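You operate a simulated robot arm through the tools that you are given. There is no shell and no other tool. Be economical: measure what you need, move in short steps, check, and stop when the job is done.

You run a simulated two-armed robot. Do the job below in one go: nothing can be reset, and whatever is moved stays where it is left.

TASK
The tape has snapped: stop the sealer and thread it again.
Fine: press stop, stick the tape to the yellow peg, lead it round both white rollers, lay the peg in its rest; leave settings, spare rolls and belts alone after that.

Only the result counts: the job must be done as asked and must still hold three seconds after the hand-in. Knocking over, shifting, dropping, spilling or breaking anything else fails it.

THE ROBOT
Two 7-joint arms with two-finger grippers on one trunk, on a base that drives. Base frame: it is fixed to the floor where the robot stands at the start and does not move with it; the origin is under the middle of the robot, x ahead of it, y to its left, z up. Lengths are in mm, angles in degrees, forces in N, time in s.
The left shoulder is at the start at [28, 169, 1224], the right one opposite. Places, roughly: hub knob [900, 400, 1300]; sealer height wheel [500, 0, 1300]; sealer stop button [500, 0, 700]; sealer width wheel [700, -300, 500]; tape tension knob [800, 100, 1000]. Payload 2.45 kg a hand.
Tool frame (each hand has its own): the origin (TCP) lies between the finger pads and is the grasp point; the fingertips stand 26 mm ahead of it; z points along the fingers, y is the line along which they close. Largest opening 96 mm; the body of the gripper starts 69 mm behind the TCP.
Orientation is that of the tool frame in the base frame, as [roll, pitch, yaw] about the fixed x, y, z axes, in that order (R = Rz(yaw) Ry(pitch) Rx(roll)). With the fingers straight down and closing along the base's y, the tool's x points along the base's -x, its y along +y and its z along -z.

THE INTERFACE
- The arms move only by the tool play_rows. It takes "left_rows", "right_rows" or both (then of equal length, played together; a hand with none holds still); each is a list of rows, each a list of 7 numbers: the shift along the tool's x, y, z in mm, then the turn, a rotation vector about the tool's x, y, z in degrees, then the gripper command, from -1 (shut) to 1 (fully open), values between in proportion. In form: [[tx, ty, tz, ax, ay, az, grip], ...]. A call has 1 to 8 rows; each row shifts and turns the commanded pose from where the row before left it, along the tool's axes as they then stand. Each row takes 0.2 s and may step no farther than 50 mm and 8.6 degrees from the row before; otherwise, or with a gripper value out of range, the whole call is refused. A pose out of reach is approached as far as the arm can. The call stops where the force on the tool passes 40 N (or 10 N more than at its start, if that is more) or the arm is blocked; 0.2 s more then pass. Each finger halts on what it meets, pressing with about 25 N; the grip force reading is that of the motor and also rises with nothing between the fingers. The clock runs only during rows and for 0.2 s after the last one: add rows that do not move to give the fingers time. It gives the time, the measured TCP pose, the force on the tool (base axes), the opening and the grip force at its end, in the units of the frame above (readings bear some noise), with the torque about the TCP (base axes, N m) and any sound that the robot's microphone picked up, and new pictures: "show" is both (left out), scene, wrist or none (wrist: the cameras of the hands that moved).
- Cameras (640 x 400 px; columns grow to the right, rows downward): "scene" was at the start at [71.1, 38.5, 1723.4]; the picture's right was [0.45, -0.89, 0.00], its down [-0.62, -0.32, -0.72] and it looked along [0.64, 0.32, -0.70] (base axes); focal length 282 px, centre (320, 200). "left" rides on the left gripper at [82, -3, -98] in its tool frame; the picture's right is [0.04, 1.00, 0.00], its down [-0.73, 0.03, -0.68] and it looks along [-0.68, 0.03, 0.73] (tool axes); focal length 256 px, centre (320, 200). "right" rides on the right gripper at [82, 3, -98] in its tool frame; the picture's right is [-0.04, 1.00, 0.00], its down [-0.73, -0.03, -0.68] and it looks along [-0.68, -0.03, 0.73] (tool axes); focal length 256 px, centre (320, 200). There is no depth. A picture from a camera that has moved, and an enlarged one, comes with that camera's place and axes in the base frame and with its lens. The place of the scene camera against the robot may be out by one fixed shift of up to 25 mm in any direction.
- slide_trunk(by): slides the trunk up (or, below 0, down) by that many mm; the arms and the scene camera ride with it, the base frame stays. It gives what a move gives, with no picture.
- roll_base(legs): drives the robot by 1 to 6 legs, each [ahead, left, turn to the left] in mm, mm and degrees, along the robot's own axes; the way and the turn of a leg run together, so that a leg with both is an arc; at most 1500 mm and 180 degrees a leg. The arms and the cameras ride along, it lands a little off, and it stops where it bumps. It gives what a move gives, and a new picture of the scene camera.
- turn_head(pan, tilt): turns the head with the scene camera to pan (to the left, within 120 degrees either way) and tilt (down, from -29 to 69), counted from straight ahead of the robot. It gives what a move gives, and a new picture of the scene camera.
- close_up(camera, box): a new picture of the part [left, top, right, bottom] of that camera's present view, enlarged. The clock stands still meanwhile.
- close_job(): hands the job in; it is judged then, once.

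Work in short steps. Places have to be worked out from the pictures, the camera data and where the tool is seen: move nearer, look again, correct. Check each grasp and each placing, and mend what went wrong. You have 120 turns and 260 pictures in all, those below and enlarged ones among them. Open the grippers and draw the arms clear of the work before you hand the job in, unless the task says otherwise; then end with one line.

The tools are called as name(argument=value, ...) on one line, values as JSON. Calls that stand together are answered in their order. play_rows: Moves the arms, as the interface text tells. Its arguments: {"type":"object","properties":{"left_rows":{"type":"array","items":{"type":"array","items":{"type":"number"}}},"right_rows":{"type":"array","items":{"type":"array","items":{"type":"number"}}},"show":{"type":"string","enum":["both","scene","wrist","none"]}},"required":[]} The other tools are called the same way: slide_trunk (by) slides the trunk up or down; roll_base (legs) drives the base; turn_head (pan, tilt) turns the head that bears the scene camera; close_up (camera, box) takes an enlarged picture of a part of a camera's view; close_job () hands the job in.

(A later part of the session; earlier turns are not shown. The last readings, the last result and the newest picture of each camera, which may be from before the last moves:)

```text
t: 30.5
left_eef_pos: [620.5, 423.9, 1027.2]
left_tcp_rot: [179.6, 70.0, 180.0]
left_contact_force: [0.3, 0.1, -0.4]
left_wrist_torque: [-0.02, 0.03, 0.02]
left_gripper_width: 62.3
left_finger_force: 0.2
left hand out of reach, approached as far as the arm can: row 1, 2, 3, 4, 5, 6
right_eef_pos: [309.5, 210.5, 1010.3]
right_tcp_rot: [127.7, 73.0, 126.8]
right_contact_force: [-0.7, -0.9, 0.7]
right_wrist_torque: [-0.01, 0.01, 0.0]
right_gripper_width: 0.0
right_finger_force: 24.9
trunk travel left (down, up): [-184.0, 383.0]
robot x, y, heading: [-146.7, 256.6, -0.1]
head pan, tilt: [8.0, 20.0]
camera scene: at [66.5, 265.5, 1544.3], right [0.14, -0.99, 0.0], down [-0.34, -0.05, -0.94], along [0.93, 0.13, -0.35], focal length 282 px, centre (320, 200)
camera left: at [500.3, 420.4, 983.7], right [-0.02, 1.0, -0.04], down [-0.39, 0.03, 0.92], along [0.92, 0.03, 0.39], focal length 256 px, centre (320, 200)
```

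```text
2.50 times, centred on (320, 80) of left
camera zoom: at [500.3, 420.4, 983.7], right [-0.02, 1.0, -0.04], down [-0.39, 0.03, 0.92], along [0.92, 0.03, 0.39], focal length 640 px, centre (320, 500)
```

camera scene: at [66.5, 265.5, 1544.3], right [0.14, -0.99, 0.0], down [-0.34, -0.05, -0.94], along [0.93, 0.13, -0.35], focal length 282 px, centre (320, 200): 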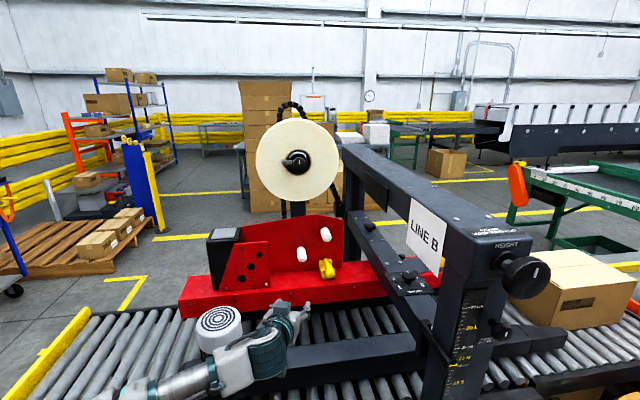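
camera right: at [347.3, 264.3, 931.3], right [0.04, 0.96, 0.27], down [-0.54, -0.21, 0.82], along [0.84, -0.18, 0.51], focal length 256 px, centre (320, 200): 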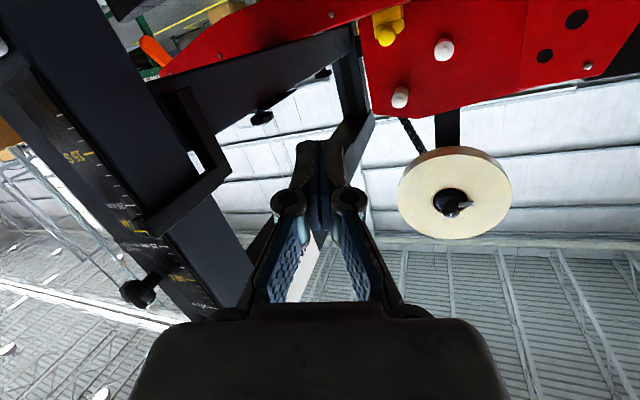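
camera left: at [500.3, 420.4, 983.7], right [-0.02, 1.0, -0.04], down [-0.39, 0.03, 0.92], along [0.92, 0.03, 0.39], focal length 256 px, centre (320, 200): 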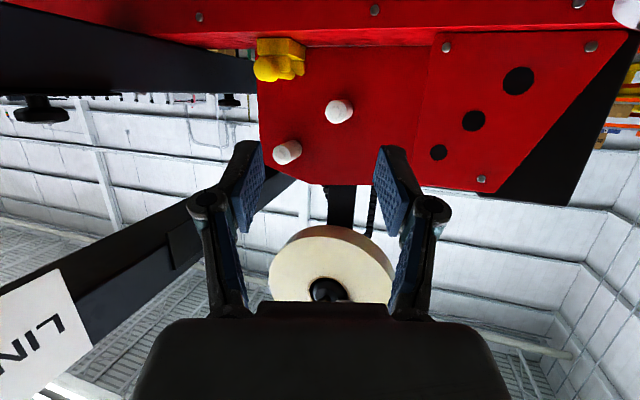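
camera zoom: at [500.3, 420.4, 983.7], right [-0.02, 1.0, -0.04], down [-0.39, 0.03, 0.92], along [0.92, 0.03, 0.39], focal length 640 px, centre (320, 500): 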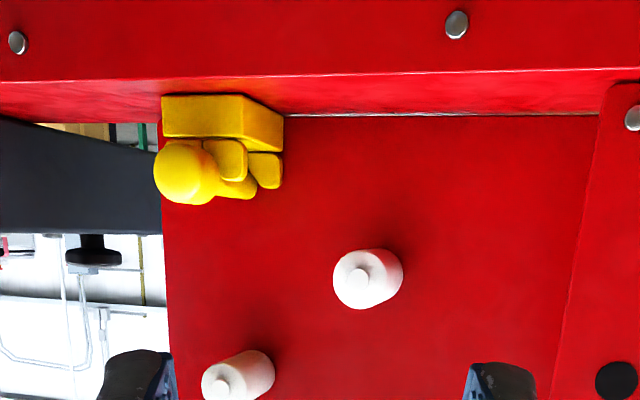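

The left arm is at full reach at x 620, about 260 mm short. I pull the left hand back, look down at the base clearance, and then drive forward in parts.

play_rows(left_rows=[[0, -15, -40, 0, 0, 0, 0.3], [0, -15, -40, 0, 0, 0, 0.3], [0, -15, -40, 0, 0, 0, 0.3], [0, -15, -30, 0, 0, 0, 0.3]], show="none")

turn_head(pan=0, tilt=69)

```text
t: 31.5
left_eef_pos: [479.8, 362.2, 1079.9]
left_tcp_rot: [179.7, 70.0, 179.8]
left_contact_force: [0.2, 0.0, 0.3]
left_wrist_torque: [-0.02, 0.0, 0.02]
left_gripper_width: 62.5
left_finger_force: 0.0
right_eef_pos: [310.4, 209.0, 1008.4]
right_tcp_rot: [127.6, 73.0, 126.9]
right_contact_force: [-0.1, 0.2, 0.7]
right_wrist_torque: [0.0, 0.0, 0.0]
right_gripper_width: 0.0
right_finger_force: 24.6
trunk travel left (down, up): [-184.0, 383.0]
robot x, y, heading: [-145.2, 261.6, -0.1]
head pan, tilt: [8.0, 20.0]
```

```text
t: 32.7
left_eef_pos: [480.7, 363.3, 1078.7]
left_tcp_rot: [179.8, 70.0, 179.8]
left_contact_force: [0.7, 0.4, 0.1]
left_wrist_torque: [-0.01, -0.01, 0.02]
left_gripper_width: 62.4
left_finger_force: 0.0
right_eef_pos: [309.9, 211.0, 1008.5]
right_tcp_rot: [127.7, 73.0, 126.8]
right_contact_force: [-0.3, 0.2, -0.6]
right_wrist_torque: [-0.04, 0.03, -0.02]
right_gripper_width: 0.0
right_finger_force: 25.1
trunk travel left (down, up): [-184.0, 383.0]
robot x, y, heading: [-149.8, 262.0, 0.3]
head pan, tilt: [0.0, 68.8]
camera scene: at [29.9, 252.1, 1477.0], right [0.0, -1.0, 0.0], down [-0.93, 0.0, -0.36], along [0.36, 0.0, -0.93], focal length 282 px, centre (320, 200)
```

scene: 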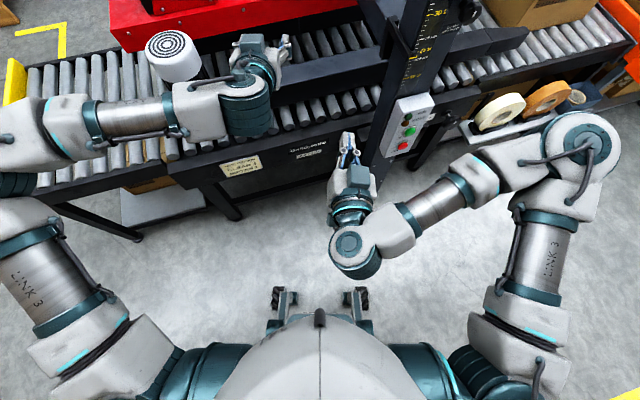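

At tilt 69 I can see everything: the base has room (front at x ≈ 80, conveyor legs at about 540), but the right arm would meet the post. I tuck the right hand back and outward first.

play_rows(right_rows=[[-9.5, -37.5, -10, 0, 5, 0, -1], [-9.5, -37.5, -10, 0, 5, 0, -1], [-9.5, -37.5, -10, 0, 5, 0, -1], [-9.5, -37.5, -20, 0, 5, 0, -1], [-9.5, -37.5, -20, 0, 5, 0, -1], [-9.5, -37.5, -20, 0, 5, 0, -1], [-9.5, -37.5, -20, 0, 5, 0, -1], [-9.5, -37.5, -20, 0, 5, 0, -1]], show="scene")

```text
t: 34.5
left_eef_pos: [480.9, 360.8, 1079.8]
left_tcp_rot: [179.4, 70.0, 179.5]
left_contact_force: [0.5, 0.1, 0.5]
left_wrist_torque: [-0.01, 0.01, 0.02]
left_gripper_width: 62.2
left_finger_force: 0.0
right_eef_pos: [273.9, -82.2, 1087.1]
right_tcp_rot: [162.8, 38.1, 167.4]
right_contact_force: [0.3, -0.1, -0.4]
right_wrist_torque: [0.01, -0.02, -0.01]
right_gripper_width: 0.0
right_finger_force: 25.1
right hand out of reach, approached as far as the arm can: row 1, 2, 3, 4
trunk travel left (down, up): [-184.0, 383.0]
robot x, y, heading: [-148.9, 259.9, 0.4]
head pan, tilt: [0.0, 68.8]
camera scene: at [28.6, 247.8, 1477.1], right [0.0, -1.0, 0.0], down [-0.93, 0.0, -0.36], along [0.36, 0.0, -0.93], focal length 282 px, centre (320, 200)
```

scene: 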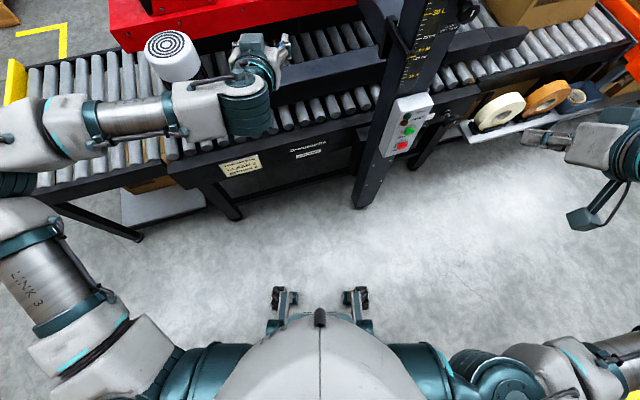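

The right arm is now on its own side. I take it further right and back so it clears the post when I drive forward.

play_rows(right_rows=[[15, -38, -12, 0, 5, 0, -1], [15, -38, -12, 0, 5, 0, -1], [15, -38, -12, 0, 5, 0, -1], [15, -38, -12, 0, 5, 0, -1], [15, -30, -12, 0, 5, 0, -1], [15, -30, -12, 0, 5, 0, -1]], show="scene")

```text
t: 35.9
left_eef_pos: [480.8, 360.2, 1079.0]
left_tcp_rot: [179.4, 69.9, 179.5]
left_contact_force: [-0.4, -0.3, 1.2]
left_wrist_torque: [0.02, -0.02, -0.01]
left_gripper_width: 62.2
left_finger_force: 0.0
right_eef_pos: [155.3, -290.6, 1059.4]
right_tcp_rot: [166.3, 9.2, 175.9]
right_contact_force: [0.5, 0.8, 0.0]
right_wrist_torque: [0.0, 0.01, -0.04]
right_gripper_width: 0.0
right_finger_force: 25.3
trunk travel left (down, up): [-184.0, 383.0]
robot x, y, heading: [-150.0, 257.0, 0.5]
head pan, tilt: [0.0, 68.8]
camera scene: at [28.0, 247.3, 1477.1], right [0.0, -1.0, 0.0], down [-0.93, 0.0, -0.36], along [0.36, 0.0, -0.93], focal length 282 px, centre (320, 200)
```

scene: 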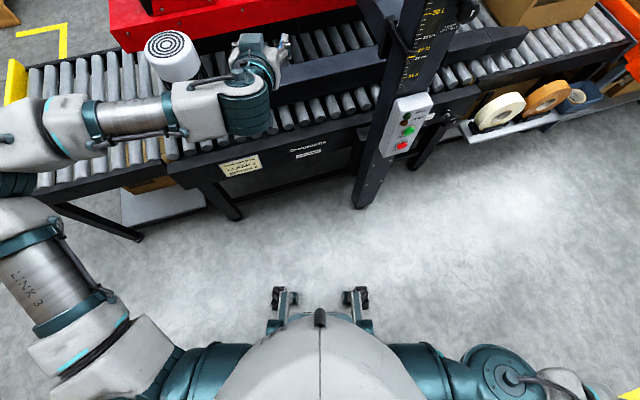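

The right arm is tucked. I stretch the left arm forward so its elbow clears the motor, then drive 180 mm forward.

play_rows(left_rows=[[-31.5, -3.3, 27.2, 0, 0, 0, 0.3], [-31.5, -3.3, 27.2, 0, 0, 0, 0.3], [-31.5, -3.3, 27.2, 0, 0, 0, 0.3]], show="none")

roll_base(legs=[[180, 0, 0]])

```text
t: 36.7
left_eef_pos: [537.7, 381.9, 1107.8]
left_tcp_rot: [179.5, 69.9, 179.7]
left_contact_force: [0.6, -0.6, 0.0]
left_wrist_torque: [-0.01, 0.01, -0.01]
left_gripper_width: 62.0
left_finger_force: 0.0
left hand out of reach, approached as far as the arm can: row 1, 2, 3
right_eef_pos: [156.7, -289.3, 1058.1]
right_tcp_rot: [166.5, 9.1, 175.9]
right_contact_force: [-0.3, -0.1, 0.4]
right_wrist_torque: [0.02, 0.01, 0.03]
right_gripper_width: 0.0
right_finger_force: 24.5
trunk travel left (down, up): [-184.0, 383.0]
robot x, y, heading: [-152.4, 262.3, 0.1]
head pan, tilt: [0.0, 68.8]
```

```text
t: 38.2
left_eef_pos: [716.3, 381.4, 1108.6]
left_tcp_rot: [179.6, 69.9, 179.7]
left_contact_force: [-0.3, 1.0, -0.1]
left_wrist_torque: [-0.04, 0.02, 0.01]
left_gripper_width: 62.3
left_finger_force: 0.0
right_eef_pos: [337.1, -288.6, 1060.1]
right_tcp_rot: [166.4, 9.1, 175.8]
right_contact_force: [0.5, 0.0, -0.8]
right_wrist_torque: [0.01, 0.04, 0.0]
right_gripper_width: 0.1
right_finger_force: 25.4
trunk travel left (down, up): [-184.0, 383.0]
robot x, y, heading: [30.2, 259.6, 0.0]
head pan, tilt: [0.0, 68.8]
camera scene: at [208.8, 248.6, 1477.1], right [0.0, -1.0, 0.0], down [-0.93, 0.0, -0.36], along [0.36, 0.0, -0.93], focal length 282 px, centre (320, 200)
```

scene: 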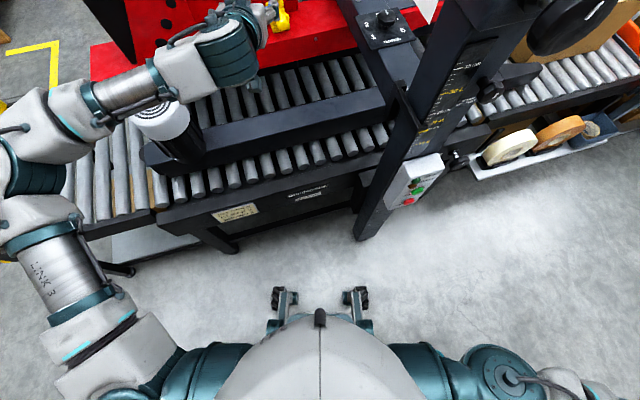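

Driving forward was clear. I test the left arm's reach here, first toward the peg's height at x ≈ 790.

play_rows(left_rows=[[20, -5, 30, 0, 0, 0, 0.3], [20, -5, 30, 0, 0, 0, 0.3], [20, -5, 30, 0, 0, 0, 0.3], [20, -5, 30, 0, 0, 0, 0.3]], show="both")

```text
t: 39.2
left_eef_pos: [781.8, 401.0, 988.7]
left_tcp_rot: [179.7, 70.2, 179.9]
left_contact_force: [0.6, -0.2, -0.2]
left_wrist_torque: [-0.01, -0.02, 0.01]
left_gripper_width: 62.3
left_finger_force: 0.1
left hand out of reach, approached as far as the arm can: row 1, 2, 3, 4
right_eef_pos: [334.2, -288.5, 1061.9]
right_tcp_rot: [166.4, 9.3, 175.9]
right_contact_force: [-0.2, 0.2, 0.0]
right_wrist_torque: [0.01, 0.01, 0.02]
right_gripper_width: 0.1
right_finger_force: 24.9
trunk travel left (down, up): [-184.0, 383.0]
robot x, y, heading: [31.9, 260.3, 0.3]
head pan, tilt: [0.0, 68.8]
camera scene: at [209.9, 248.5, 1476.8], right [0.0, -1.0, 0.0], down [-0.93, 0.0, -0.36], along [0.36, 0.0, -0.93], focal length 282 px, centre (320, 200)
camera left: at [660.5, 396.5, 944.4], right [-0.01, 1.0, -0.04], down [-0.39, 0.03, 0.92], along [0.92, 0.03, 0.39], focal length 256 px, centre (320, 200)
```

scene: 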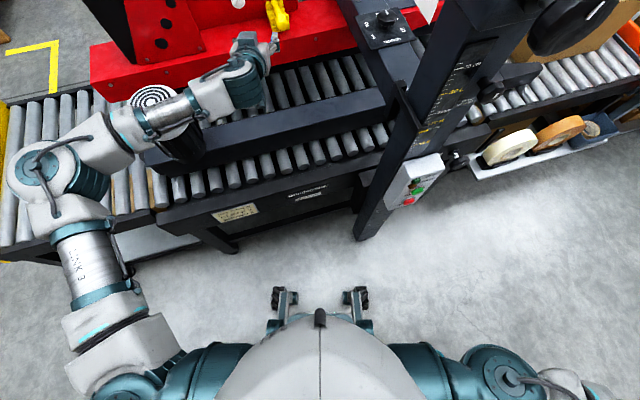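
left: 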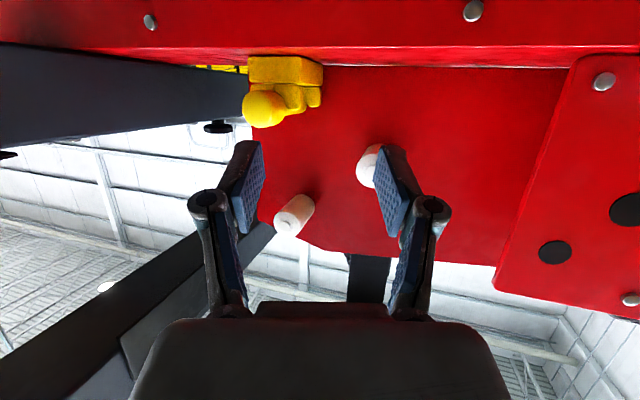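

The arm isn't stretched, so a wrist limit seems to stop it. I try yawing the tool 30° inward to see whether the reach improves.

play_rows(left_rows=[[0, 0, 0, 7.5, 0, 2.7, 0.3], [0, 0, 0, 7.5, 0, 2.7, 0.3], [0, 0, 0, 7.5, 0, 2.7, 0.3], [0, 0, 0, 7.5, 0, 2.7, 0.3]], show="both")

```text
t: 40.2
left_eef_pos: [778.1, 401.0, 989.9]
left_tcp_rot: [179.8, 70.3, 147.9]
left_contact_force: [-0.3, 0.2, -0.3]
left_wrist_torque: [-0.01, 0.0, 0.02]
left_gripper_width: 62.7
left_finger_force: 0.0
right_eef_pos: [332.8, -287.8, 1060.2]
right_tcp_rot: [166.4, 9.4, 175.8]
right_contact_force: [-0.3, -0.3, -0.3]
right_wrist_torque: [-0.03, 0.01, 0.0]
right_gripper_width: 0.0
right_finger_force: 25.1
trunk travel left (down, up): [-184.0, 383.0]
robot x, y, heading: [31.8, 260.3, 0.0]
head pan, tilt: [0.0, 68.8]
camera scene: at [208.3, 248.9, 1477.2], right [0.0, -1.0, 0.0], down [-0.93, 0.0, -0.36], along [0.36, 0.0, -0.93], focal length 282 px, centre (320, 200)
camera left: at [675.4, 460.5, 945.8], right [0.52, 0.86, -0.04], down [-0.32, 0.23, 0.92], along [0.8, -0.46, 0.39], focal length 256 px, centre (320, 200)
```

scene: 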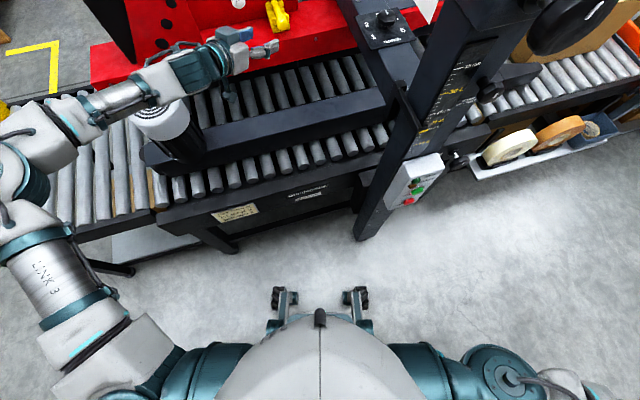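
left: 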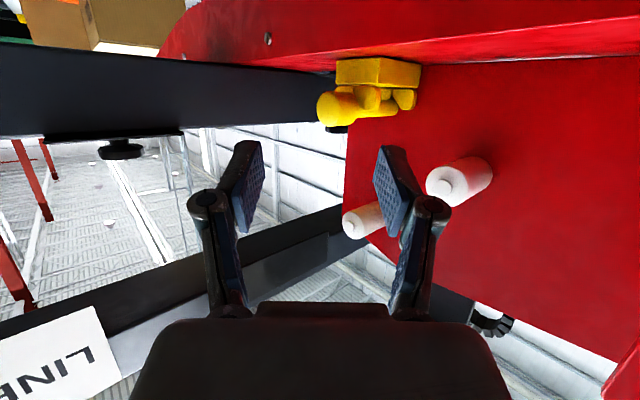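

Inward yaw frees the reach. The bulb can be gripped from this yaw as well, so I zoom for its exact place and shape.

close_up(camera="left", box=[290, 40, 440, 140])

```text
4.00 times, centred on (365, 90) of left
camera zoom: at [675.4, 460.5, 945.8], right [0.52, 0.86, -0.04], down [-0.32, 0.23, 0.92], along [0.8, -0.46, 0.39], focal length 1024 px, centre (140, 640)
```

zoom: 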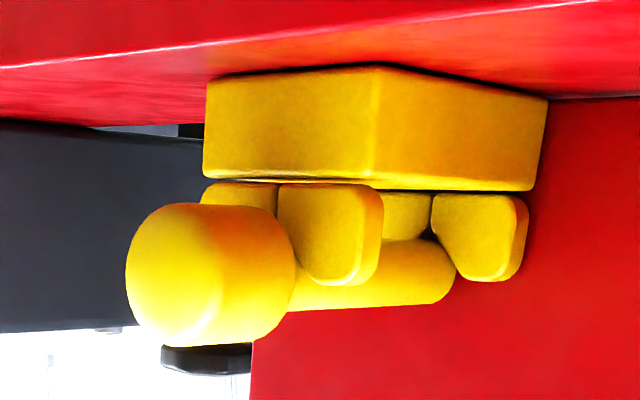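

The handle is a cylinder about 26 mm in diameter and 33 mm long, along x, so gripping it yawed would twist it. I go back to yaw 0, use a 45° downward tilt instead, and check the reach with that.

play_rows(left_rows=[[0, 0, -20, -7.5, 0, -2.7, 0.3], [0, 0, -20, -7.5, 0, -2.7, 0.3], [-15, 0, 0, -7.5, 0, -2.7, 0.3], [-15, 0, 0, -7.5, 0, -2.7, 0.3], [0, 0, 0, 0, 8.3, 0, 0.3], [0, 0, 0, 0, 8.3, 0, 0.3], [0, 0, 0, 0, 8.3, 0, 0.3]], show="none")

play_rows(left_rows=[[-10, -20, 20, 0, 0, 0, 0.3], [-20, -20, 20, 0, 0, 0, 0.3], [-20, 0, 20, 0, 0, 0, 0.3], [-20, 0, 20, 0, 0, 0, 0.3]], show="both")

```text
t: 41.8
left_eef_pos: [752.6, 443.9, 1039.5]
left_tcp_rot: [-180.0, 45.2, -179.8]
left_contact_force: [-0.4, -1.1, 0.2]
left_wrist_torque: [-0.03, 0.02, 0.01]
left_gripper_width: 62.3
left_finger_force: 0.0
left hand out of reach, approached as far as the arm can: row 7
right_eef_pos: [332.4, -287.1, 1062.2]
right_tcp_rot: [166.5, 9.4, 175.8]
right_contact_force: [0.1, 0.3, -0.3]
right_wrist_torque: [-0.02, -0.01, -0.01]
right_gripper_width: 0.0
right_finger_force: 25.3
trunk travel left (down, up): [-184.0, 383.0]
robot x, y, heading: [31.6, 258.5, 0.2]
head pan, tilt: [0.0, 68.8]
```

```text
t: 42.8
left_eef_pos: [757.5, 440.5, 1022.9]
left_tcp_rot: [179.9, 45.3, 180.0]
left_contact_force: [-0.3, -0.2, 0.5]
left_wrist_torque: [0.01, 0.03, -0.03]
left_gripper_width: 62.3
left_finger_force: 0.1
left hand out of reach, approached as far as the arm can: row 1, 2, 3, 4
right_eef_pos: [333.8, -286.3, 1061.6]
right_tcp_rot: [166.3, 9.4, 175.9]
right_contact_force: [-1.1, 0.5, 0.4]
right_wrist_torque: [-0.02, 0.02, 0.01]
right_gripper_width: 0.0
right_finger_force: 24.9
trunk travel left (down, up): [-184.0, 383.0]
robot x, y, heading: [32.6, 259.6, 0.4]
head pan, tilt: [0.0, 68.8]
camera scene: at [208.7, 248.8, 1477.1], right [0.0, -1.0, 0.0], down [-0.93, 0.0, -0.36], along [0.36, 0.0, -0.93], focal length 282 px, centre (320, 200)
camera left: at [630.9, 436.1, 1032.8], right [-0.03, 1.0, -0.03], down [0.03, 0.03, 1.0], along [1.0, 0.03, -0.04], focal length 256 px, centre (320, 200)
```

scene: 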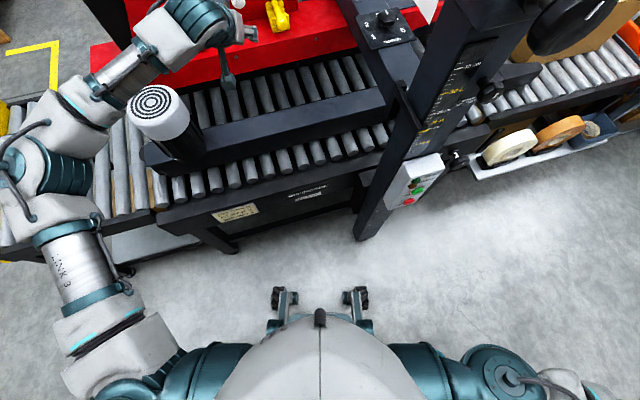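
left: 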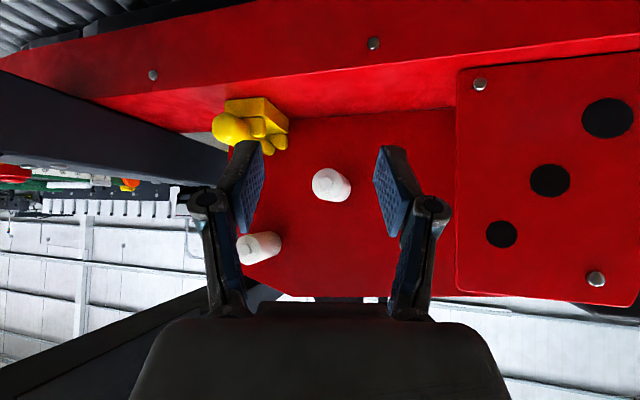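

The reach is limited to about 555 mm ahead of the shoulder, so I need the base another ~140 mm forward. I pull the hand back so it stays off the rollers, and then drive.

play_rows(left_rows=[[19.5, -10, -33.5, 0, 0, 0, 0.3], [19.5, -10, -33.5, 0, 0, 0, 0.3], [19.5, -10, -33.5, 0, 0, 0, 0.3], [19.5, -10, -33.5, 0, 0, 0, 0.3]], show="none")

roll_base(legs=[[0, 40, 0], [130, 0, 0]])

```text
t: 43.8
left_eef_pos: [605.4, 399.5, 1063.1]
left_tcp_rot: [179.9, 45.4, -179.8]
left_contact_force: [0.0, -0.1, 0.2]
left_wrist_torque: [0.02, 0.01, 0.0]
left_gripper_width: 62.4
left_finger_force: 0.0
right_eef_pos: [331.6, -288.7, 1061.3]
right_tcp_rot: [166.4, 9.6, 175.8]
right_contact_force: [-0.2, -0.5, 0.5]
right_wrist_torque: [-0.02, -0.02, 0.03]
right_gripper_width: 0.1
right_finger_force: 25.2
trunk travel left (down, up): [-184.0, 383.0]
robot x, y, heading: [27.1, 262.3, -0.1]
head pan, tilt: [0.0, 68.8]
```

```text
t: 45.6
left_eef_pos: [739.1, 416.0, 1065.6]
left_tcp_rot: [178.3, 45.2, 178.8]
left_contact_force: [-0.2, -1.1, -0.3]
left_wrist_torque: [0.09, 0.02, 0.08]
left_gripper_width: 62.3
left_finger_force: 0.0
right_eef_pos: [464.1, -270.7, 1052.5]
right_tcp_rot: [165.4, 9.3, 175.5]
right_contact_force: [0.4, 0.3, 0.7]
right_wrist_torque: [0.0, -0.02, -0.01]
right_gripper_width: 0.0
right_finger_force: 25.0
trunk travel left (down, up): [-184.0, 383.0]
robot x, y, heading: [163.7, 296.8, 0.1]
head pan, tilt: [0.0, 68.8]
camera scene: at [337.9, 268.0, 1477.2], right [0.0, -1.0, -0.01], down [-0.93, 0.0, -0.36], along [0.36, 0.01, -0.93], focal length 282 px, centre (320, 200)
```

scene: 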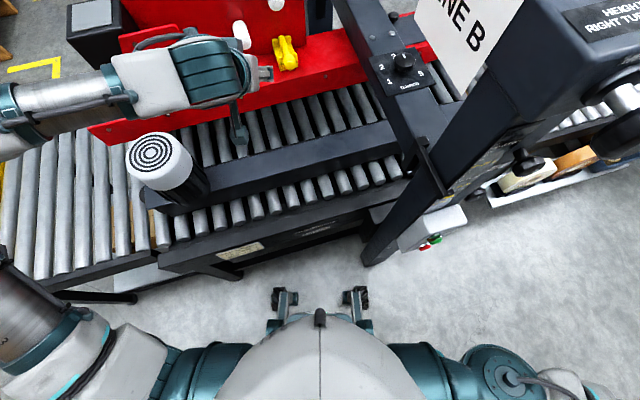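

There is good clearance at robot [164, 297]. I set the head for a better view and move the left hand to a pre-grasp point up-front of the handle.

turn_head(pan=5, tilt=35)

play_rows(left_rows=[[-6.2, -15.5, 31.3, 0, 0, 0, 0.3], [-6.2, -15.5, 31.3, 0, 0, 0, 0.3], [-6.2, -15.5, 31.3, 0, 0, 0, 0.3], [-6.2, -15.5, 31.3, 0, 0, 0, 0.3]], show="both")

```text
t: 46.5
left_eef_pos: [735.8, 406.1, 1067.1]
left_tcp_rot: [177.9, 45.5, 178.4]
left_contact_force: [-0.2, -1.1, -0.2]
left_wrist_torque: [0.06, -0.02, 0.11]
left_gripper_width: 62.5
left_finger_force: 0.1
right_eef_pos: [460.3, -280.6, 1050.4]
right_tcp_rot: [165.1, 9.4, 175.3]
right_contact_force: [-0.9, -0.7, 0.1]
right_wrist_torque: [0.01, 0.0, -0.02]
right_gripper_width: 0.0
right_finger_force: 25.6
trunk travel left (down, up): [-184.0, 383.0]
robot x, y, heading: [164.4, 284.9, 0.2]
head pan, tilt: [5.0, 35.0]
camera scene: at [370.0, 260.0, 1520.5], right [0.09, -1.0, -0.02], down [-0.57, -0.03, -0.82], along [0.81, 0.08, -0.58], focal length 282 px, centre (320, 200)
```

scene: 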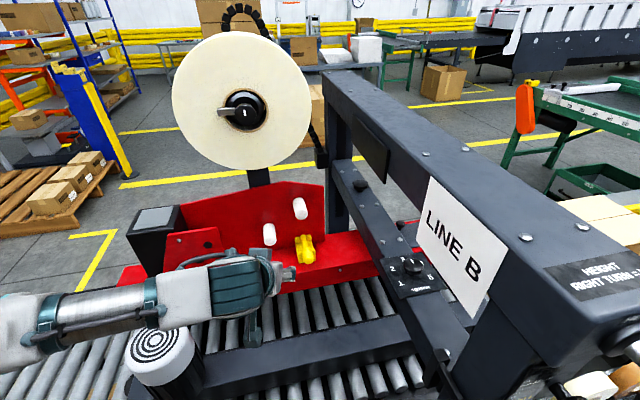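

```text
t: 47.5
left_eef_pos: [820.7, 420.4, 1012.9]
left_tcp_rot: [179.1, 45.4, 179.4]
left_contact_force: [0.0, 0.3, -0.4]
left_wrist_torque: [0.01, 0.01, -0.04]
left_gripper_width: 62.6
left_finger_force: 0.0
left hand out of reach, approached as far as the arm can: row 2, 3, 4
right_eef_pos: [462.7, -259.7, 1058.5]
right_tcp_rot: [166.0, 9.4, 175.6]
right_contact_force: [0.1, 0.9, 1.0]
right_wrist_torque: [0.01, 0.01, 0.01]
right_gripper_width: 0.1
right_finger_force: 25.1
trunk travel left (down, up): [-184.0, 383.0]
robot x, y, heading: [161.5, 292.9, -0.1]
head pan, tilt: [5.0, 35.0]
camera scene: at [372.1, 279.1, 1520.4], right [0.09, -1.0, -0.01], down [-0.58, -0.04, -0.82], along [0.81, 0.08, -0.58], focal length 282 px, centre (320, 200)
camera left: at [693.9, 416.6, 1023.8], right [-0.03, 1.0, -0.02], down [0.03, 0.02, 1.0], along [1.0, 0.03, -0.03], focal length 256 px, centre (320, 200)
```

scene: 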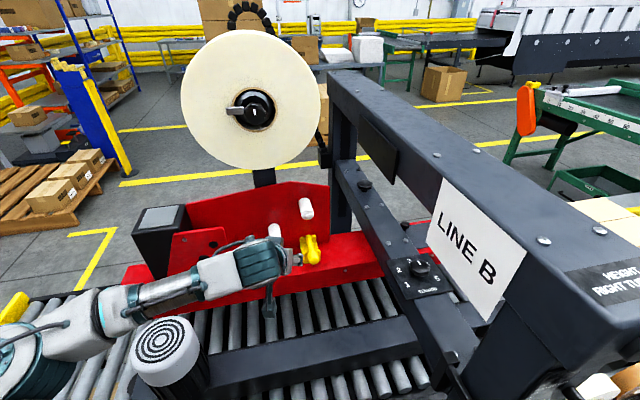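
left: 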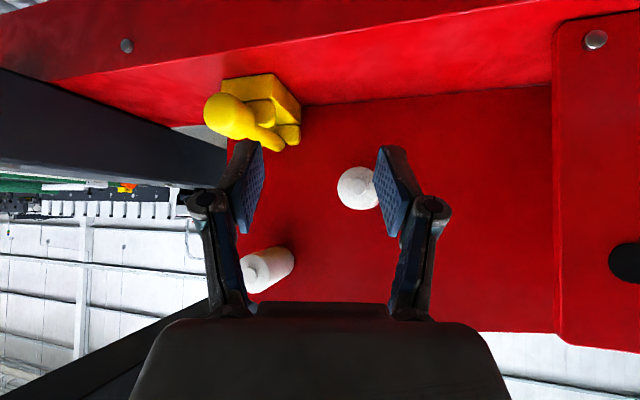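

The limit is the wrist's inward yaw. A better grasp is to point the tool 45° inward with the fingers closing vertically on the handle, because a cylinder allows that at any yaw. I back off and reorient by tilting level, yawing and then rolling.

play_rows(left_rows=[[17, 0, -38, 0, 0, 0, 0.3], [17, 0, -38, 0, 0, 0, 0.3], [0, 0, 0, 0, -7.5, 0, 0.3], [0, 0, 0, 0, -7.5, 0, 0.3], [0, 0, 0, 0, -7.5, 0, 0.3], [0, 0, 0, 0, -7.5, 0, 0.3], [0, 0, 0, 0, -7.5, 0, 0.3], [0, 0, 0, 0, -7.5, 0, 0.3]], show="none")

play_rows(left_rows=[[0, 0, 0, 7.5, 0, 0, 0.3], [0, 0, 0, 7.5, 0, 0, 0.3], [0, 0, 0, 7.5, 0, 0, 0.3], [0, 0, 0, 7.5, 0, 0, 0.3], [0, 0, 0, 7.5, 0, 0, 0.3], [0, 0, 0, 7.5, 0, 0, 0.3]], show="scene")

```text
t: 49.4
left_eef_pos: [741.8, 429.6, 1043.7]
left_tcp_rot: [6.7, 89.6, 6.8]
left_contact_force: [0.6, -0.2, -0.4]
left_wrist_torque: [0.0, -0.02, -0.04]
left_gripper_width: 62.6
left_finger_force: 0.0
right_eef_pos: [463.5, -251.1, 1061.2]
right_tcp_rot: [166.4, 9.4, 175.9]
right_contact_force: [1.0, 0.1, 0.7]
right_wrist_torque: [0.01, 0.03, 0.03]
right_gripper_width: 0.0
right_finger_force: 25.2
trunk travel left (down, up): [-184.0, 383.0]
robot x, y, heading: [161.4, 297.2, -0.1]
head pan, tilt: [5.0, 35.0]
```

```text
t: 50.8
left_eef_pos: [743.1, 415.7, 1044.0]
left_tcp_rot: [108.4, 89.2, 63.4]
left_contact_force: [0.4, -1.6, -0.2]
left_wrist_torque: [0.02, 0.04, 0.04]
left_gripper_width: 62.3
left_finger_force: 0.1
right_eef_pos: [461.7, -264.3, 1057.3]
right_tcp_rot: [165.9, 9.4, 175.6]
right_contact_force: [0.0, -0.7, 0.1]
right_wrist_torque: [0.05, -0.03, 0.04]
right_gripper_width: 0.0
right_finger_force: 24.8
trunk travel left (down, up): [-184.0, 383.0]
robot x, y, heading: [162.0, 293.4, 0.1]
head pan, tilt: [5.0, 35.0]
camera scene: at [370.8, 285.3, 1520.6], right [0.09, -1.0, -0.01], down [-0.57, -0.05, -0.82], along [0.81, 0.08, -0.58], focal length 282 px, centre (320, 200)
```

scene: 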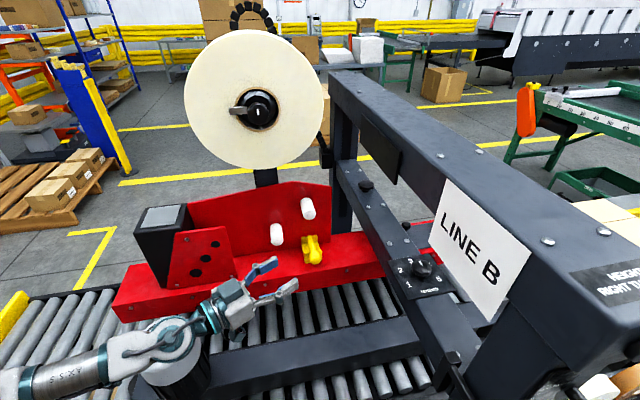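

Yaw is in place and the way is clear. Now I roll the hand by -90° about its axis.

play_rows(left_rows=[[0, 0, 0, 0, 0, -8.2, 0.3], [0, 0, 0, 0, 0, -8.2, 0.3], [0, 0, 0, 0, 0, -8.2, 0.3], [0, 0, 0, 0, 0, -8.2, 0.3], [0, 0, 0, 0, 0, -8.2, 0.3], [0, 0, 0, 0, 0, -8.2, 0.3], [0, 0, 0, 0, 0, -8.2, 0.3], [0, 0, 0, 0, 0, -8.2, 0.3]], show="none")

play_rows(left_rows=[[0, 0, 0, 0, 0, -8.2, 0.3], [0, 0, 0, 0, 0, -8.2, 0.3], [0, 0, 0, 0, 0, -8.0, 0.3], [0, 0, 0, 0, 0, 0, 0.3]], show="both")

```text
t: 52.5
left_eef_pos: [741.2, 420.3, 1045.1]
left_tcp_rot: [-90.1, 24.9, -135.1]
left_contact_force: [0.5, 0.2, -0.3]
left_wrist_torque: [0.0, 0.0, 0.0]
left_gripper_width: 62.5
left_finger_force: 0.0
right_eef_pos: [462.8, -261.2, 1060.2]
right_tcp_rot: [166.1, 9.5, 175.6]
right_contact_force: [0.7, 1.1, -0.7]
right_wrist_torque: [0.01, 0.0, -0.01]
right_gripper_width: 0.0
right_finger_force: 25.6
trunk travel left (down, up): [-184.0, 383.0]
robot x, y, heading: [165.1, 292.1, 0.0]
head pan, tilt: [5.0, 35.0]
```

```text
t: 53.5
left_eef_pos: [742.3, 423.6, 1050.8]
left_tcp_rot: [-90.6, 0.7, -135.2]
left_contact_force: [0.4, 0.6, 0.0]
left_wrist_torque: [0.01, 0.0, -0.02]
left_gripper_width: 62.2
left_finger_force: 0.1
left hand out of reach, approached as far as the arm can: row 3
right_eef_pos: [462.7, -259.0, 1058.5]
right_tcp_rot: [166.0, 9.4, 175.7]
right_contact_force: [-0.7, 0.4, -0.3]
right_wrist_torque: [-0.02, -0.02, 0.01]
right_gripper_width: 0.0
right_finger_force: 24.7
trunk travel left (down, up): [-184.0, 383.0]
robot x, y, heading: [163.2, 298.8, 0.2]
head pan, tilt: [5.0, 35.0]
camera scene: at [370.4, 292.1, 1520.7], right [0.09, -1.0, 0.0], down [-0.57, -0.05, -0.82], along [0.81, 0.07, -0.58], focal length 282 px, centre (320, 200)
camera left: at [614.9, 434.8, 1053.6], right [-0.03, -0.01, -1.0], down [0.04, 1.0, -0.02], along [1.0, -0.04, -0.03], focal length 256 px, centre (320, 200)
```

scene: 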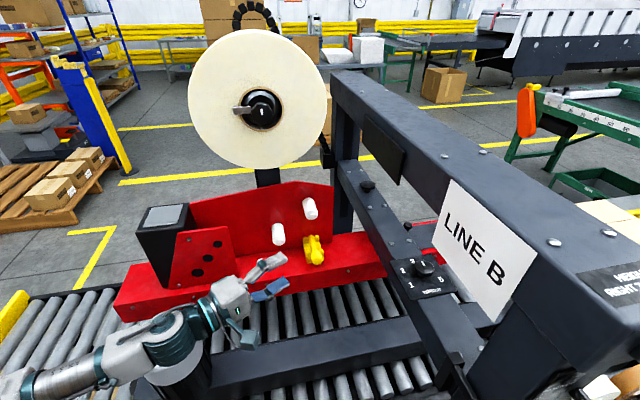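
left: 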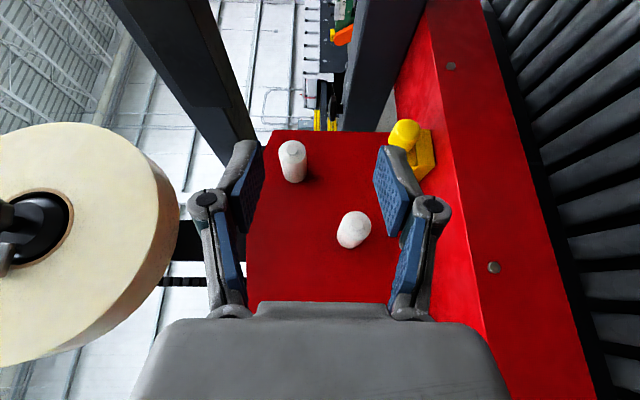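

The orientation is right and the camera now looks straight along +x; it confirms the handle at [879, 353, 958]. I go to a pre-grasp point 70 mm back along the tool axis, with the opening at about 44 mm.

play_rows(left_rows=[[-15.1, 31.3, 22.7, 0, 0, 0, -0.08], [-15.1, 31.3, 22.7, 0, 0, 0, -0.08], [-15.1, 31.3, 22.7, 0, 0, 0, -0.08], [0, 0, 0, 0, 0, 0, -0.08]], show="both")

```text
t: 54.5
left_eef_pos: [809.7, 418.9, 1044.4]
left_tcp_rot: [-91.5, 0.8, -135.3]
left_contact_force: [-0.1, -0.2, 0.0]
left_wrist_torque: [0.0, 0.01, 0.04]
left_gripper_width: 44.2
left_finger_force: 0.0
left hand out of reach, approached as far as the arm can: row 1, 2, 3
right_eef_pos: [462.5, -259.4, 1059.9]
right_tcp_rot: [166.1, 9.5, 175.6]
right_contact_force: [-0.6, 0.1, -0.5]
right_wrist_torque: [-0.01, 0.02, 0.02]
right_gripper_width: 0.0
right_finger_force: 25.5
trunk travel left (down, up): [-184.0, 383.0]
robot x, y, heading: [161.4, 295.3, 0.2]
head pan, tilt: [5.0, 35.0]
camera scene: at [370.4, 291.7, 1520.8], right [0.09, -1.0, 0.0], down [-0.57, -0.05, -0.82], along [0.81, 0.07, -0.58], focal length 282 px, centre (320, 200)
camera left: at [682.1, 430.1, 1048.2], right [-0.04, 0.0, -1.0], down [0.04, 1.0, 0.0], along [1.0, -0.04, -0.04], focal length 256 px, centre (320, 200)
```

scene: 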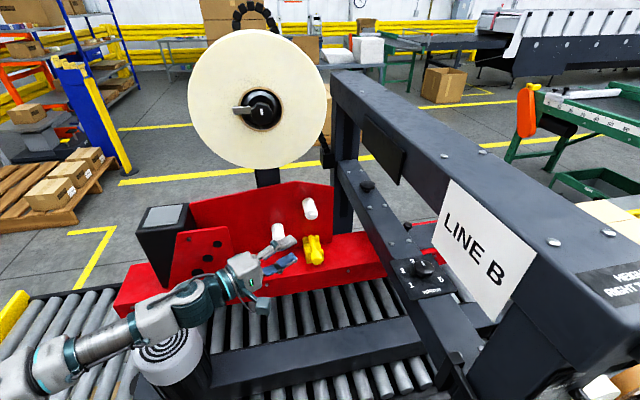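
left: 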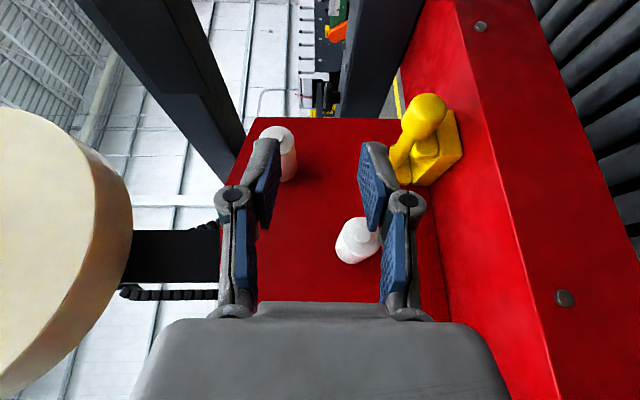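

The roll limit prevents lowering in this orientation, and the motor sits below the forearm. The level reach was best when the hand was straight ahead of its shoulder, so I undo the roll and yaw and will move the base right instead.

play_rows(left_rows=[[21, -10, -35, 0, 0, 8.2, 0.3], [21, -10, -35, 0, 0, 8.2, 0.3], [0, 0, 0, 0, 0, 8.2, 0.3], [0, 0, 0, 0, 0, 8.2, 0.3], [0, 0, 0, 0, 0, 8.2, 0.3], [0, 0, 0, 0, 0, 8.2, 0.3], [0, 0, 0, 0, 0, 8.2, 0.3], [0, 0, 0, 0, 0, 8.2, 0.3]], show="none")

play_rows(left_rows=[[0, 0, 0, 0, 0, 8.2, 0.3], [0, 0, 0, 0, 0, 8.2, 0.3], [0, 0, 0, 0, 0, 8.0, 0.3], [0, 0, 0, -8, 0, 0, 0.3], [0, 0, 0, -8, 0, 0, 0.3], [0, 0, 0, -8, 0, 0, 0.3], [0, 0, 0, -8, 0, 0, 0.3], [0, 0, 0, -8, 0, 0, 0.3]], show="none")

turn_head(pan=0, tilt=69)

```text
t: 56.4
left_eef_pos: [728.5, 437.8, 1061.8]
left_tcp_rot: [-90.2, 66.4, -135.2]
left_contact_force: [-0.5, 0.0, 0.6]
left_wrist_torque: [0.02, -0.03, 0.01]
left_gripper_width: 62.5
left_finger_force: 0.1
right_eef_pos: [462.0, -258.3, 1058.9]
right_tcp_rot: [165.9, 9.4, 175.7]
right_contact_force: [0.1, -0.1, -0.4]
right_wrist_torque: [0.01, 0.01, 0.0]
right_gripper_width: 0.0
right_finger_force: 25.1
trunk travel left (down, up): [-184.0, 383.0]
robot x, y, heading: [162.3, 296.5, 0.1]
head pan, tilt: [5.0, 35.0]
```

```text
t: 58.1
left_eef_pos: [729.6, 437.5, 1060.4]
left_tcp_rot: [62.7, 89.3, 57.8]
left_contact_force: [0.2, -0.5, 0.1]
left_wrist_torque: [-0.02, 0.0, -0.02]
left_gripper_width: 62.5
left_finger_force: 0.0
right_eef_pos: [462.9, -260.5, 1058.0]
right_tcp_rot: [166.0, 9.4, 175.6]
right_contact_force: [-0.4, 0.8, -0.2]
right_wrist_torque: [-0.01, 0.03, 0.01]
right_gripper_width: 0.0
right_finger_force: 25.1
trunk travel left (down, up): [-184.0, 383.0]
robot x, y, heading: [161.8, 296.6, 0.2]
head pan, tilt: [5.0, 35.0]
```

```text
t: 59.1
left_eef_pos: [727.1, 437.9, 1060.5]
left_tcp_rot: [58.7, 89.4, 53.4]
left_contact_force: [-1.0, 0.8, 0.3]
left_wrist_torque: [-0.04, 0.02, 0.0]
left_gripper_width: 62.5
left_finger_force: 0.0
right_eef_pos: [461.3, -259.1, 1059.1]
right_tcp_rot: [166.2, 9.4, 175.6]
right_contact_force: [-0.3, 0.3, -0.2]
right_wrist_torque: [-0.03, 0.0, 0.01]
right_gripper_width: 0.0
right_finger_force: 25.5
trunk travel left (down, up): [-184.0, 383.0]
robot x, y, heading: [158.4, 300.0, 0.4]
head pan, tilt: [0.0, 68.8]
camera scene: at [338.4, 283.6, 1477.2], right [0.0, -1.0, 0.0], down [-0.93, 0.0, -0.36], along [0.36, 0.0, -0.93], focal length 282 px, centre (320, 200)
```

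scene: 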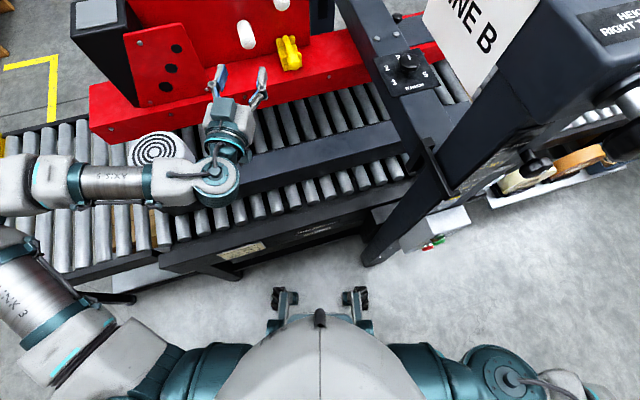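

The view down shows the chest behind x ≈ 338, well short of the wheel at about x 460. I move the base right in two steps.

roll_base(legs=[[0, -80, 0]])

roll_base(legs=[[0, -70, 0]])

```text
t: 60.2
left_eef_pos: [728.3, 403.2, 1055.3]
left_tcp_rot: [-74.1, 88.5, -79.0]
left_contact_force: [0.2, 3.9, -1.3]
left_wrist_torque: [0.02, -0.05, -0.26]
left_gripper_width: 62.5
left_finger_force: 0.1
right_eef_pos: [461.6, -293.5, 1077.0]
right_tcp_rot: [168.1, 9.6, 176.2]
right_contact_force: [1.1, 0.0, 0.4]
right_wrist_torque: [0.01, 0.05, 0.05]
right_gripper_width: 0.2
right_finger_force: 25.0
trunk travel left (down, up): [-184.0, 383.0]
robot x, y, heading: [161.2, 223.1, 0.0]
head pan, tilt: [0.0, 68.8]
camera scene: at [337.8, 248.2, 1477.0], right [0.0, -1.0, 0.02], down [-0.93, -0.01, -0.36], along [0.36, -0.02, -0.93], focal length 282 px, centre (320, 200)
```

scene: 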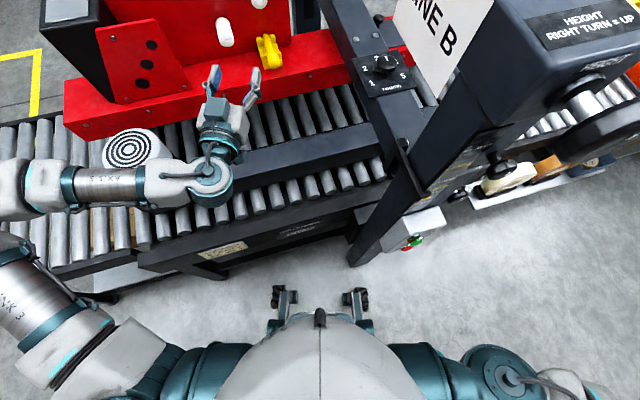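

```text
t: 61.2
left_eef_pos: [729.2, 369.5, 1052.4]
left_tcp_rot: [-80.0, 87.2, -84.5]
left_contact_force: [0.8, 3.7, -0.5]
left_wrist_torque: [0.05, -0.08, -0.36]
left_gripper_width: 62.1
left_finger_force: 0.1
right_eef_pos: [462.1, -328.8, 1086.8]
right_tcp_rot: [169.4, 9.7, 176.7]
right_contact_force: [1.3, 0.5, 0.0]
right_wrist_torque: [-0.03, 0.1, 0.06]
right_gripper_width: 0.0
right_finger_force: 24.8
trunk travel left (down, up): [-184.0, 383.0]
robot x, y, heading: [162.6, 168.7, -0.0]
head pan, tilt: [0.0, 68.8]
camera scene: at [340.7, 210.5, 1476.2], right [0.0, -1.0, 0.04], down [-0.93, -0.01, -0.36], along [0.36, -0.03, -0.93], focal length 282 px, centre (320, 200)
```

scene: 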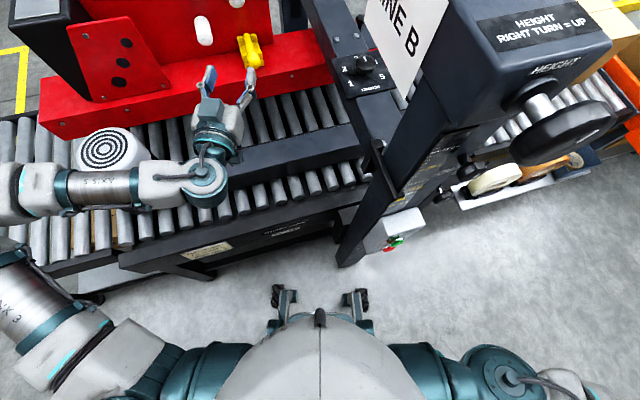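

The body lags after a sideways drive (the camera is 40 mm left of the odometry), and 4 N shows on the left hand. I let it settle and check for contact.

play_rows(right_rows=[[0, 0, 0, 0, 0, 0, -1], [0, 0, 0, 0, 0, 0, -1], [0, 0, 0, 0, 0, 0, -1], [0, 0, 0, 0, 0, 0, -1], [0, 0, 0, 0, 0, 0, -1], [0, 0, 0, 0, 0, 0, -1], [0, 0, 0, 0, 0, 0, -1], [0, 0, 0, 0, 0, 0, -1]], show="scene")

close_up(camera="scene", box=[0, 60, 280, 300])

```text
t: 63.2
left_eef_pos: [724.9, 311.9, 1066.4]
left_tcp_rot: [50.7, 89.2, 46.1]
left_contact_force: [1.0, -2.5, 0.3]
left_wrist_torque: [0.01, 0.01, 0.13]
left_gripper_width: 62.4
left_finger_force: 0.1
right_eef_pos: [457.3, -386.2, 1060.6]
right_tcp_rot: [165.8, 9.9, 175.9]
right_contact_force: [-0.5, -0.6, 0.1]
right_wrist_torque: [0.05, -0.01, -0.02]
right_gripper_width: 0.0
right_finger_force: 25.0
trunk travel left (down, up): [-184.0, 383.0]
robot x, y, heading: [166.9, 167.9, -0.2]
head pan, tilt: [0.0, 68.8]
stopped in row 8 (right hand): the arm was blocked; the commanded pose is now the measured one
camera scene: at [340.3, 146.7, 1477.1], right [0.0, -1.0, -0.01], down [-0.93, 0.0, -0.36], along [0.36, 0.01, -0.93], focal length 282 px, centre (320, 200)
```

scene: 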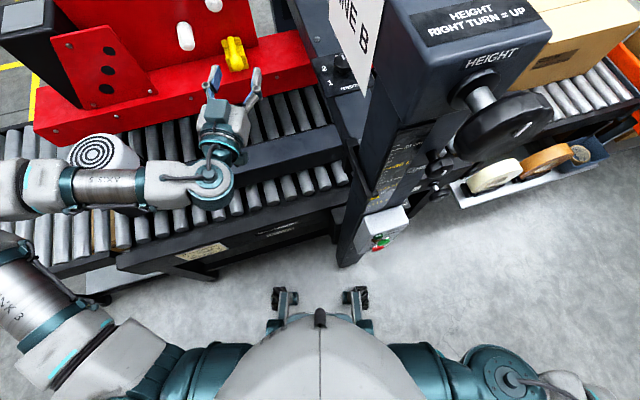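

```text
1.67 times, centred on (140, 180) of scene
camera zoom: at [340.3, 146.7, 1477.1], right [0.0, -1.0, -0.01], down [-0.93, 0.0, -0.36], along [0.36, 0.01, -0.93], focal length 469 px, centre (620, 233)
```

zoom: 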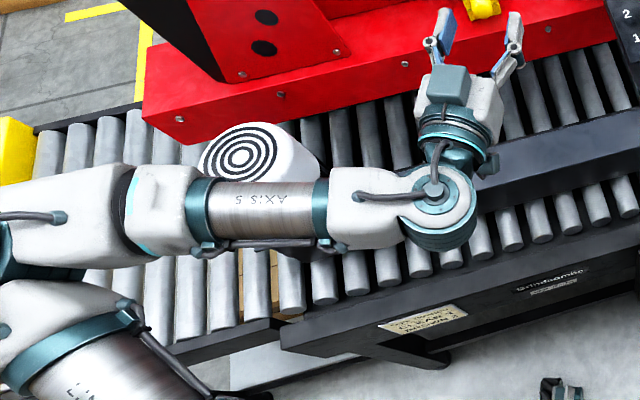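

It has settled with the camera at y 147 and the motor unmoved. Now I square the left hand's yaw and tilt it 30° down, ready to approach the handle.

play_rows(left_rows=[[0, 0, -10, -4.6, 0, 0, 0.1], [0, 0, -10, 0, 7.5, 0, 0.1], [0, 0, 0, 0, 7.5, 0, 0.1], [0, 0, 0, 0, 7.5, 0, 0.1], [0, 0, 0, 0, 7.5, 0, 0.1]], show="wrist")

turn_head(pan=8, tilt=35)

```text
t: 64.4
left_eef_pos: [703.6, 342.3, 1061.6]
left_tcp_rot: [-178.1, 60.4, -178.1]
left_contact_force: [0.0, 0.5, 0.3]
left_wrist_torque: [-0.08, 0.01, -0.01]
left_gripper_width: 52.9
left_finger_force: 0.0
right_eef_pos: [456.5, -359.0, 1070.1]
right_tcp_rot: [167.4, 10.0, 176.5]
right_contact_force: [-0.1, 0.8, 0.2]
right_wrist_torque: [-0.03, 0.0, 0.05]
right_gripper_width: 0.1
right_finger_force: 24.9
trunk travel left (down, up): [-184.0, 383.0]
robot x, y, heading: [165.9, 175.0, -0.1]
head pan, tilt: [0.0, 68.8]
camera left: at [578.6, 337.9, 1038.3], right [-0.02, 1.0, -0.05], down [-0.23, 0.04, 0.97], along [0.97, 0.04, 0.23], focal length 256 px, centre (320, 200)
```

left: 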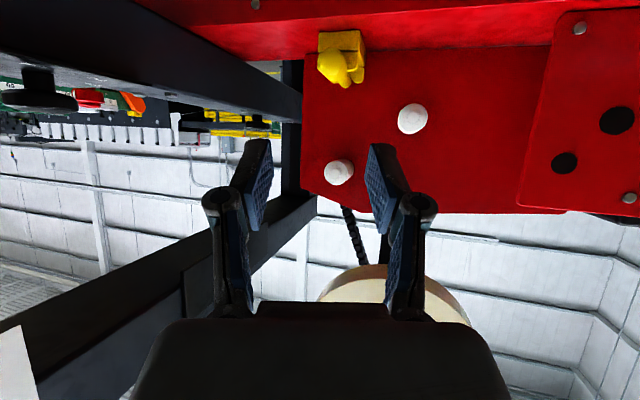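

```text
t: 65.4
left_eef_pos: [704.5, 355.0, 1059.3]
left_tcp_rot: [-177.3, 60.6, -177.4]
left_contact_force: [-0.3, 1.0, 0.5]
left_wrist_torque: [-0.04, 0.0, -0.06]
left_gripper_width: 53.1
left_finger_force: 0.1
right_eef_pos: [456.9, -345.9, 1076.8]
right_tcp_rot: [167.8, 9.8, 176.8]
right_contact_force: [0.9, 0.1, 0.0]
right_wrist_torque: [0.01, 0.01, -0.03]
right_gripper_width: 0.1
right_finger_force: 25.3
trunk travel left (down, up): [-184.0, 383.0]
robot x, y, heading: [164.1, 174.6, 0.1]
head pan, tilt: [8.0, 35.0]
camera scene: at [371.3, 197.6, 1520.5], right [0.14, -0.99, 0.01], down [-0.57, -0.09, -0.82], along [0.81, 0.11, -0.58], focal length 282 px, centre (320, 200)
```

scene: 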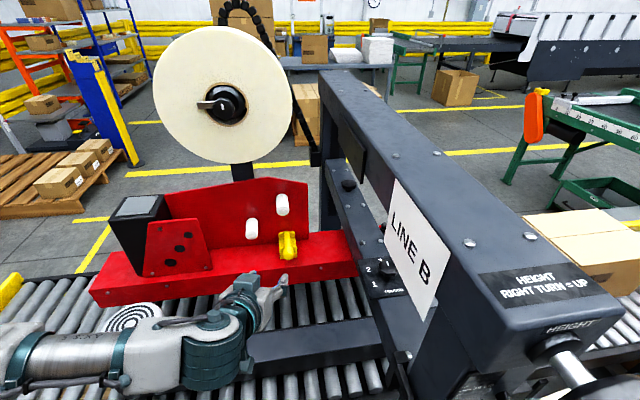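

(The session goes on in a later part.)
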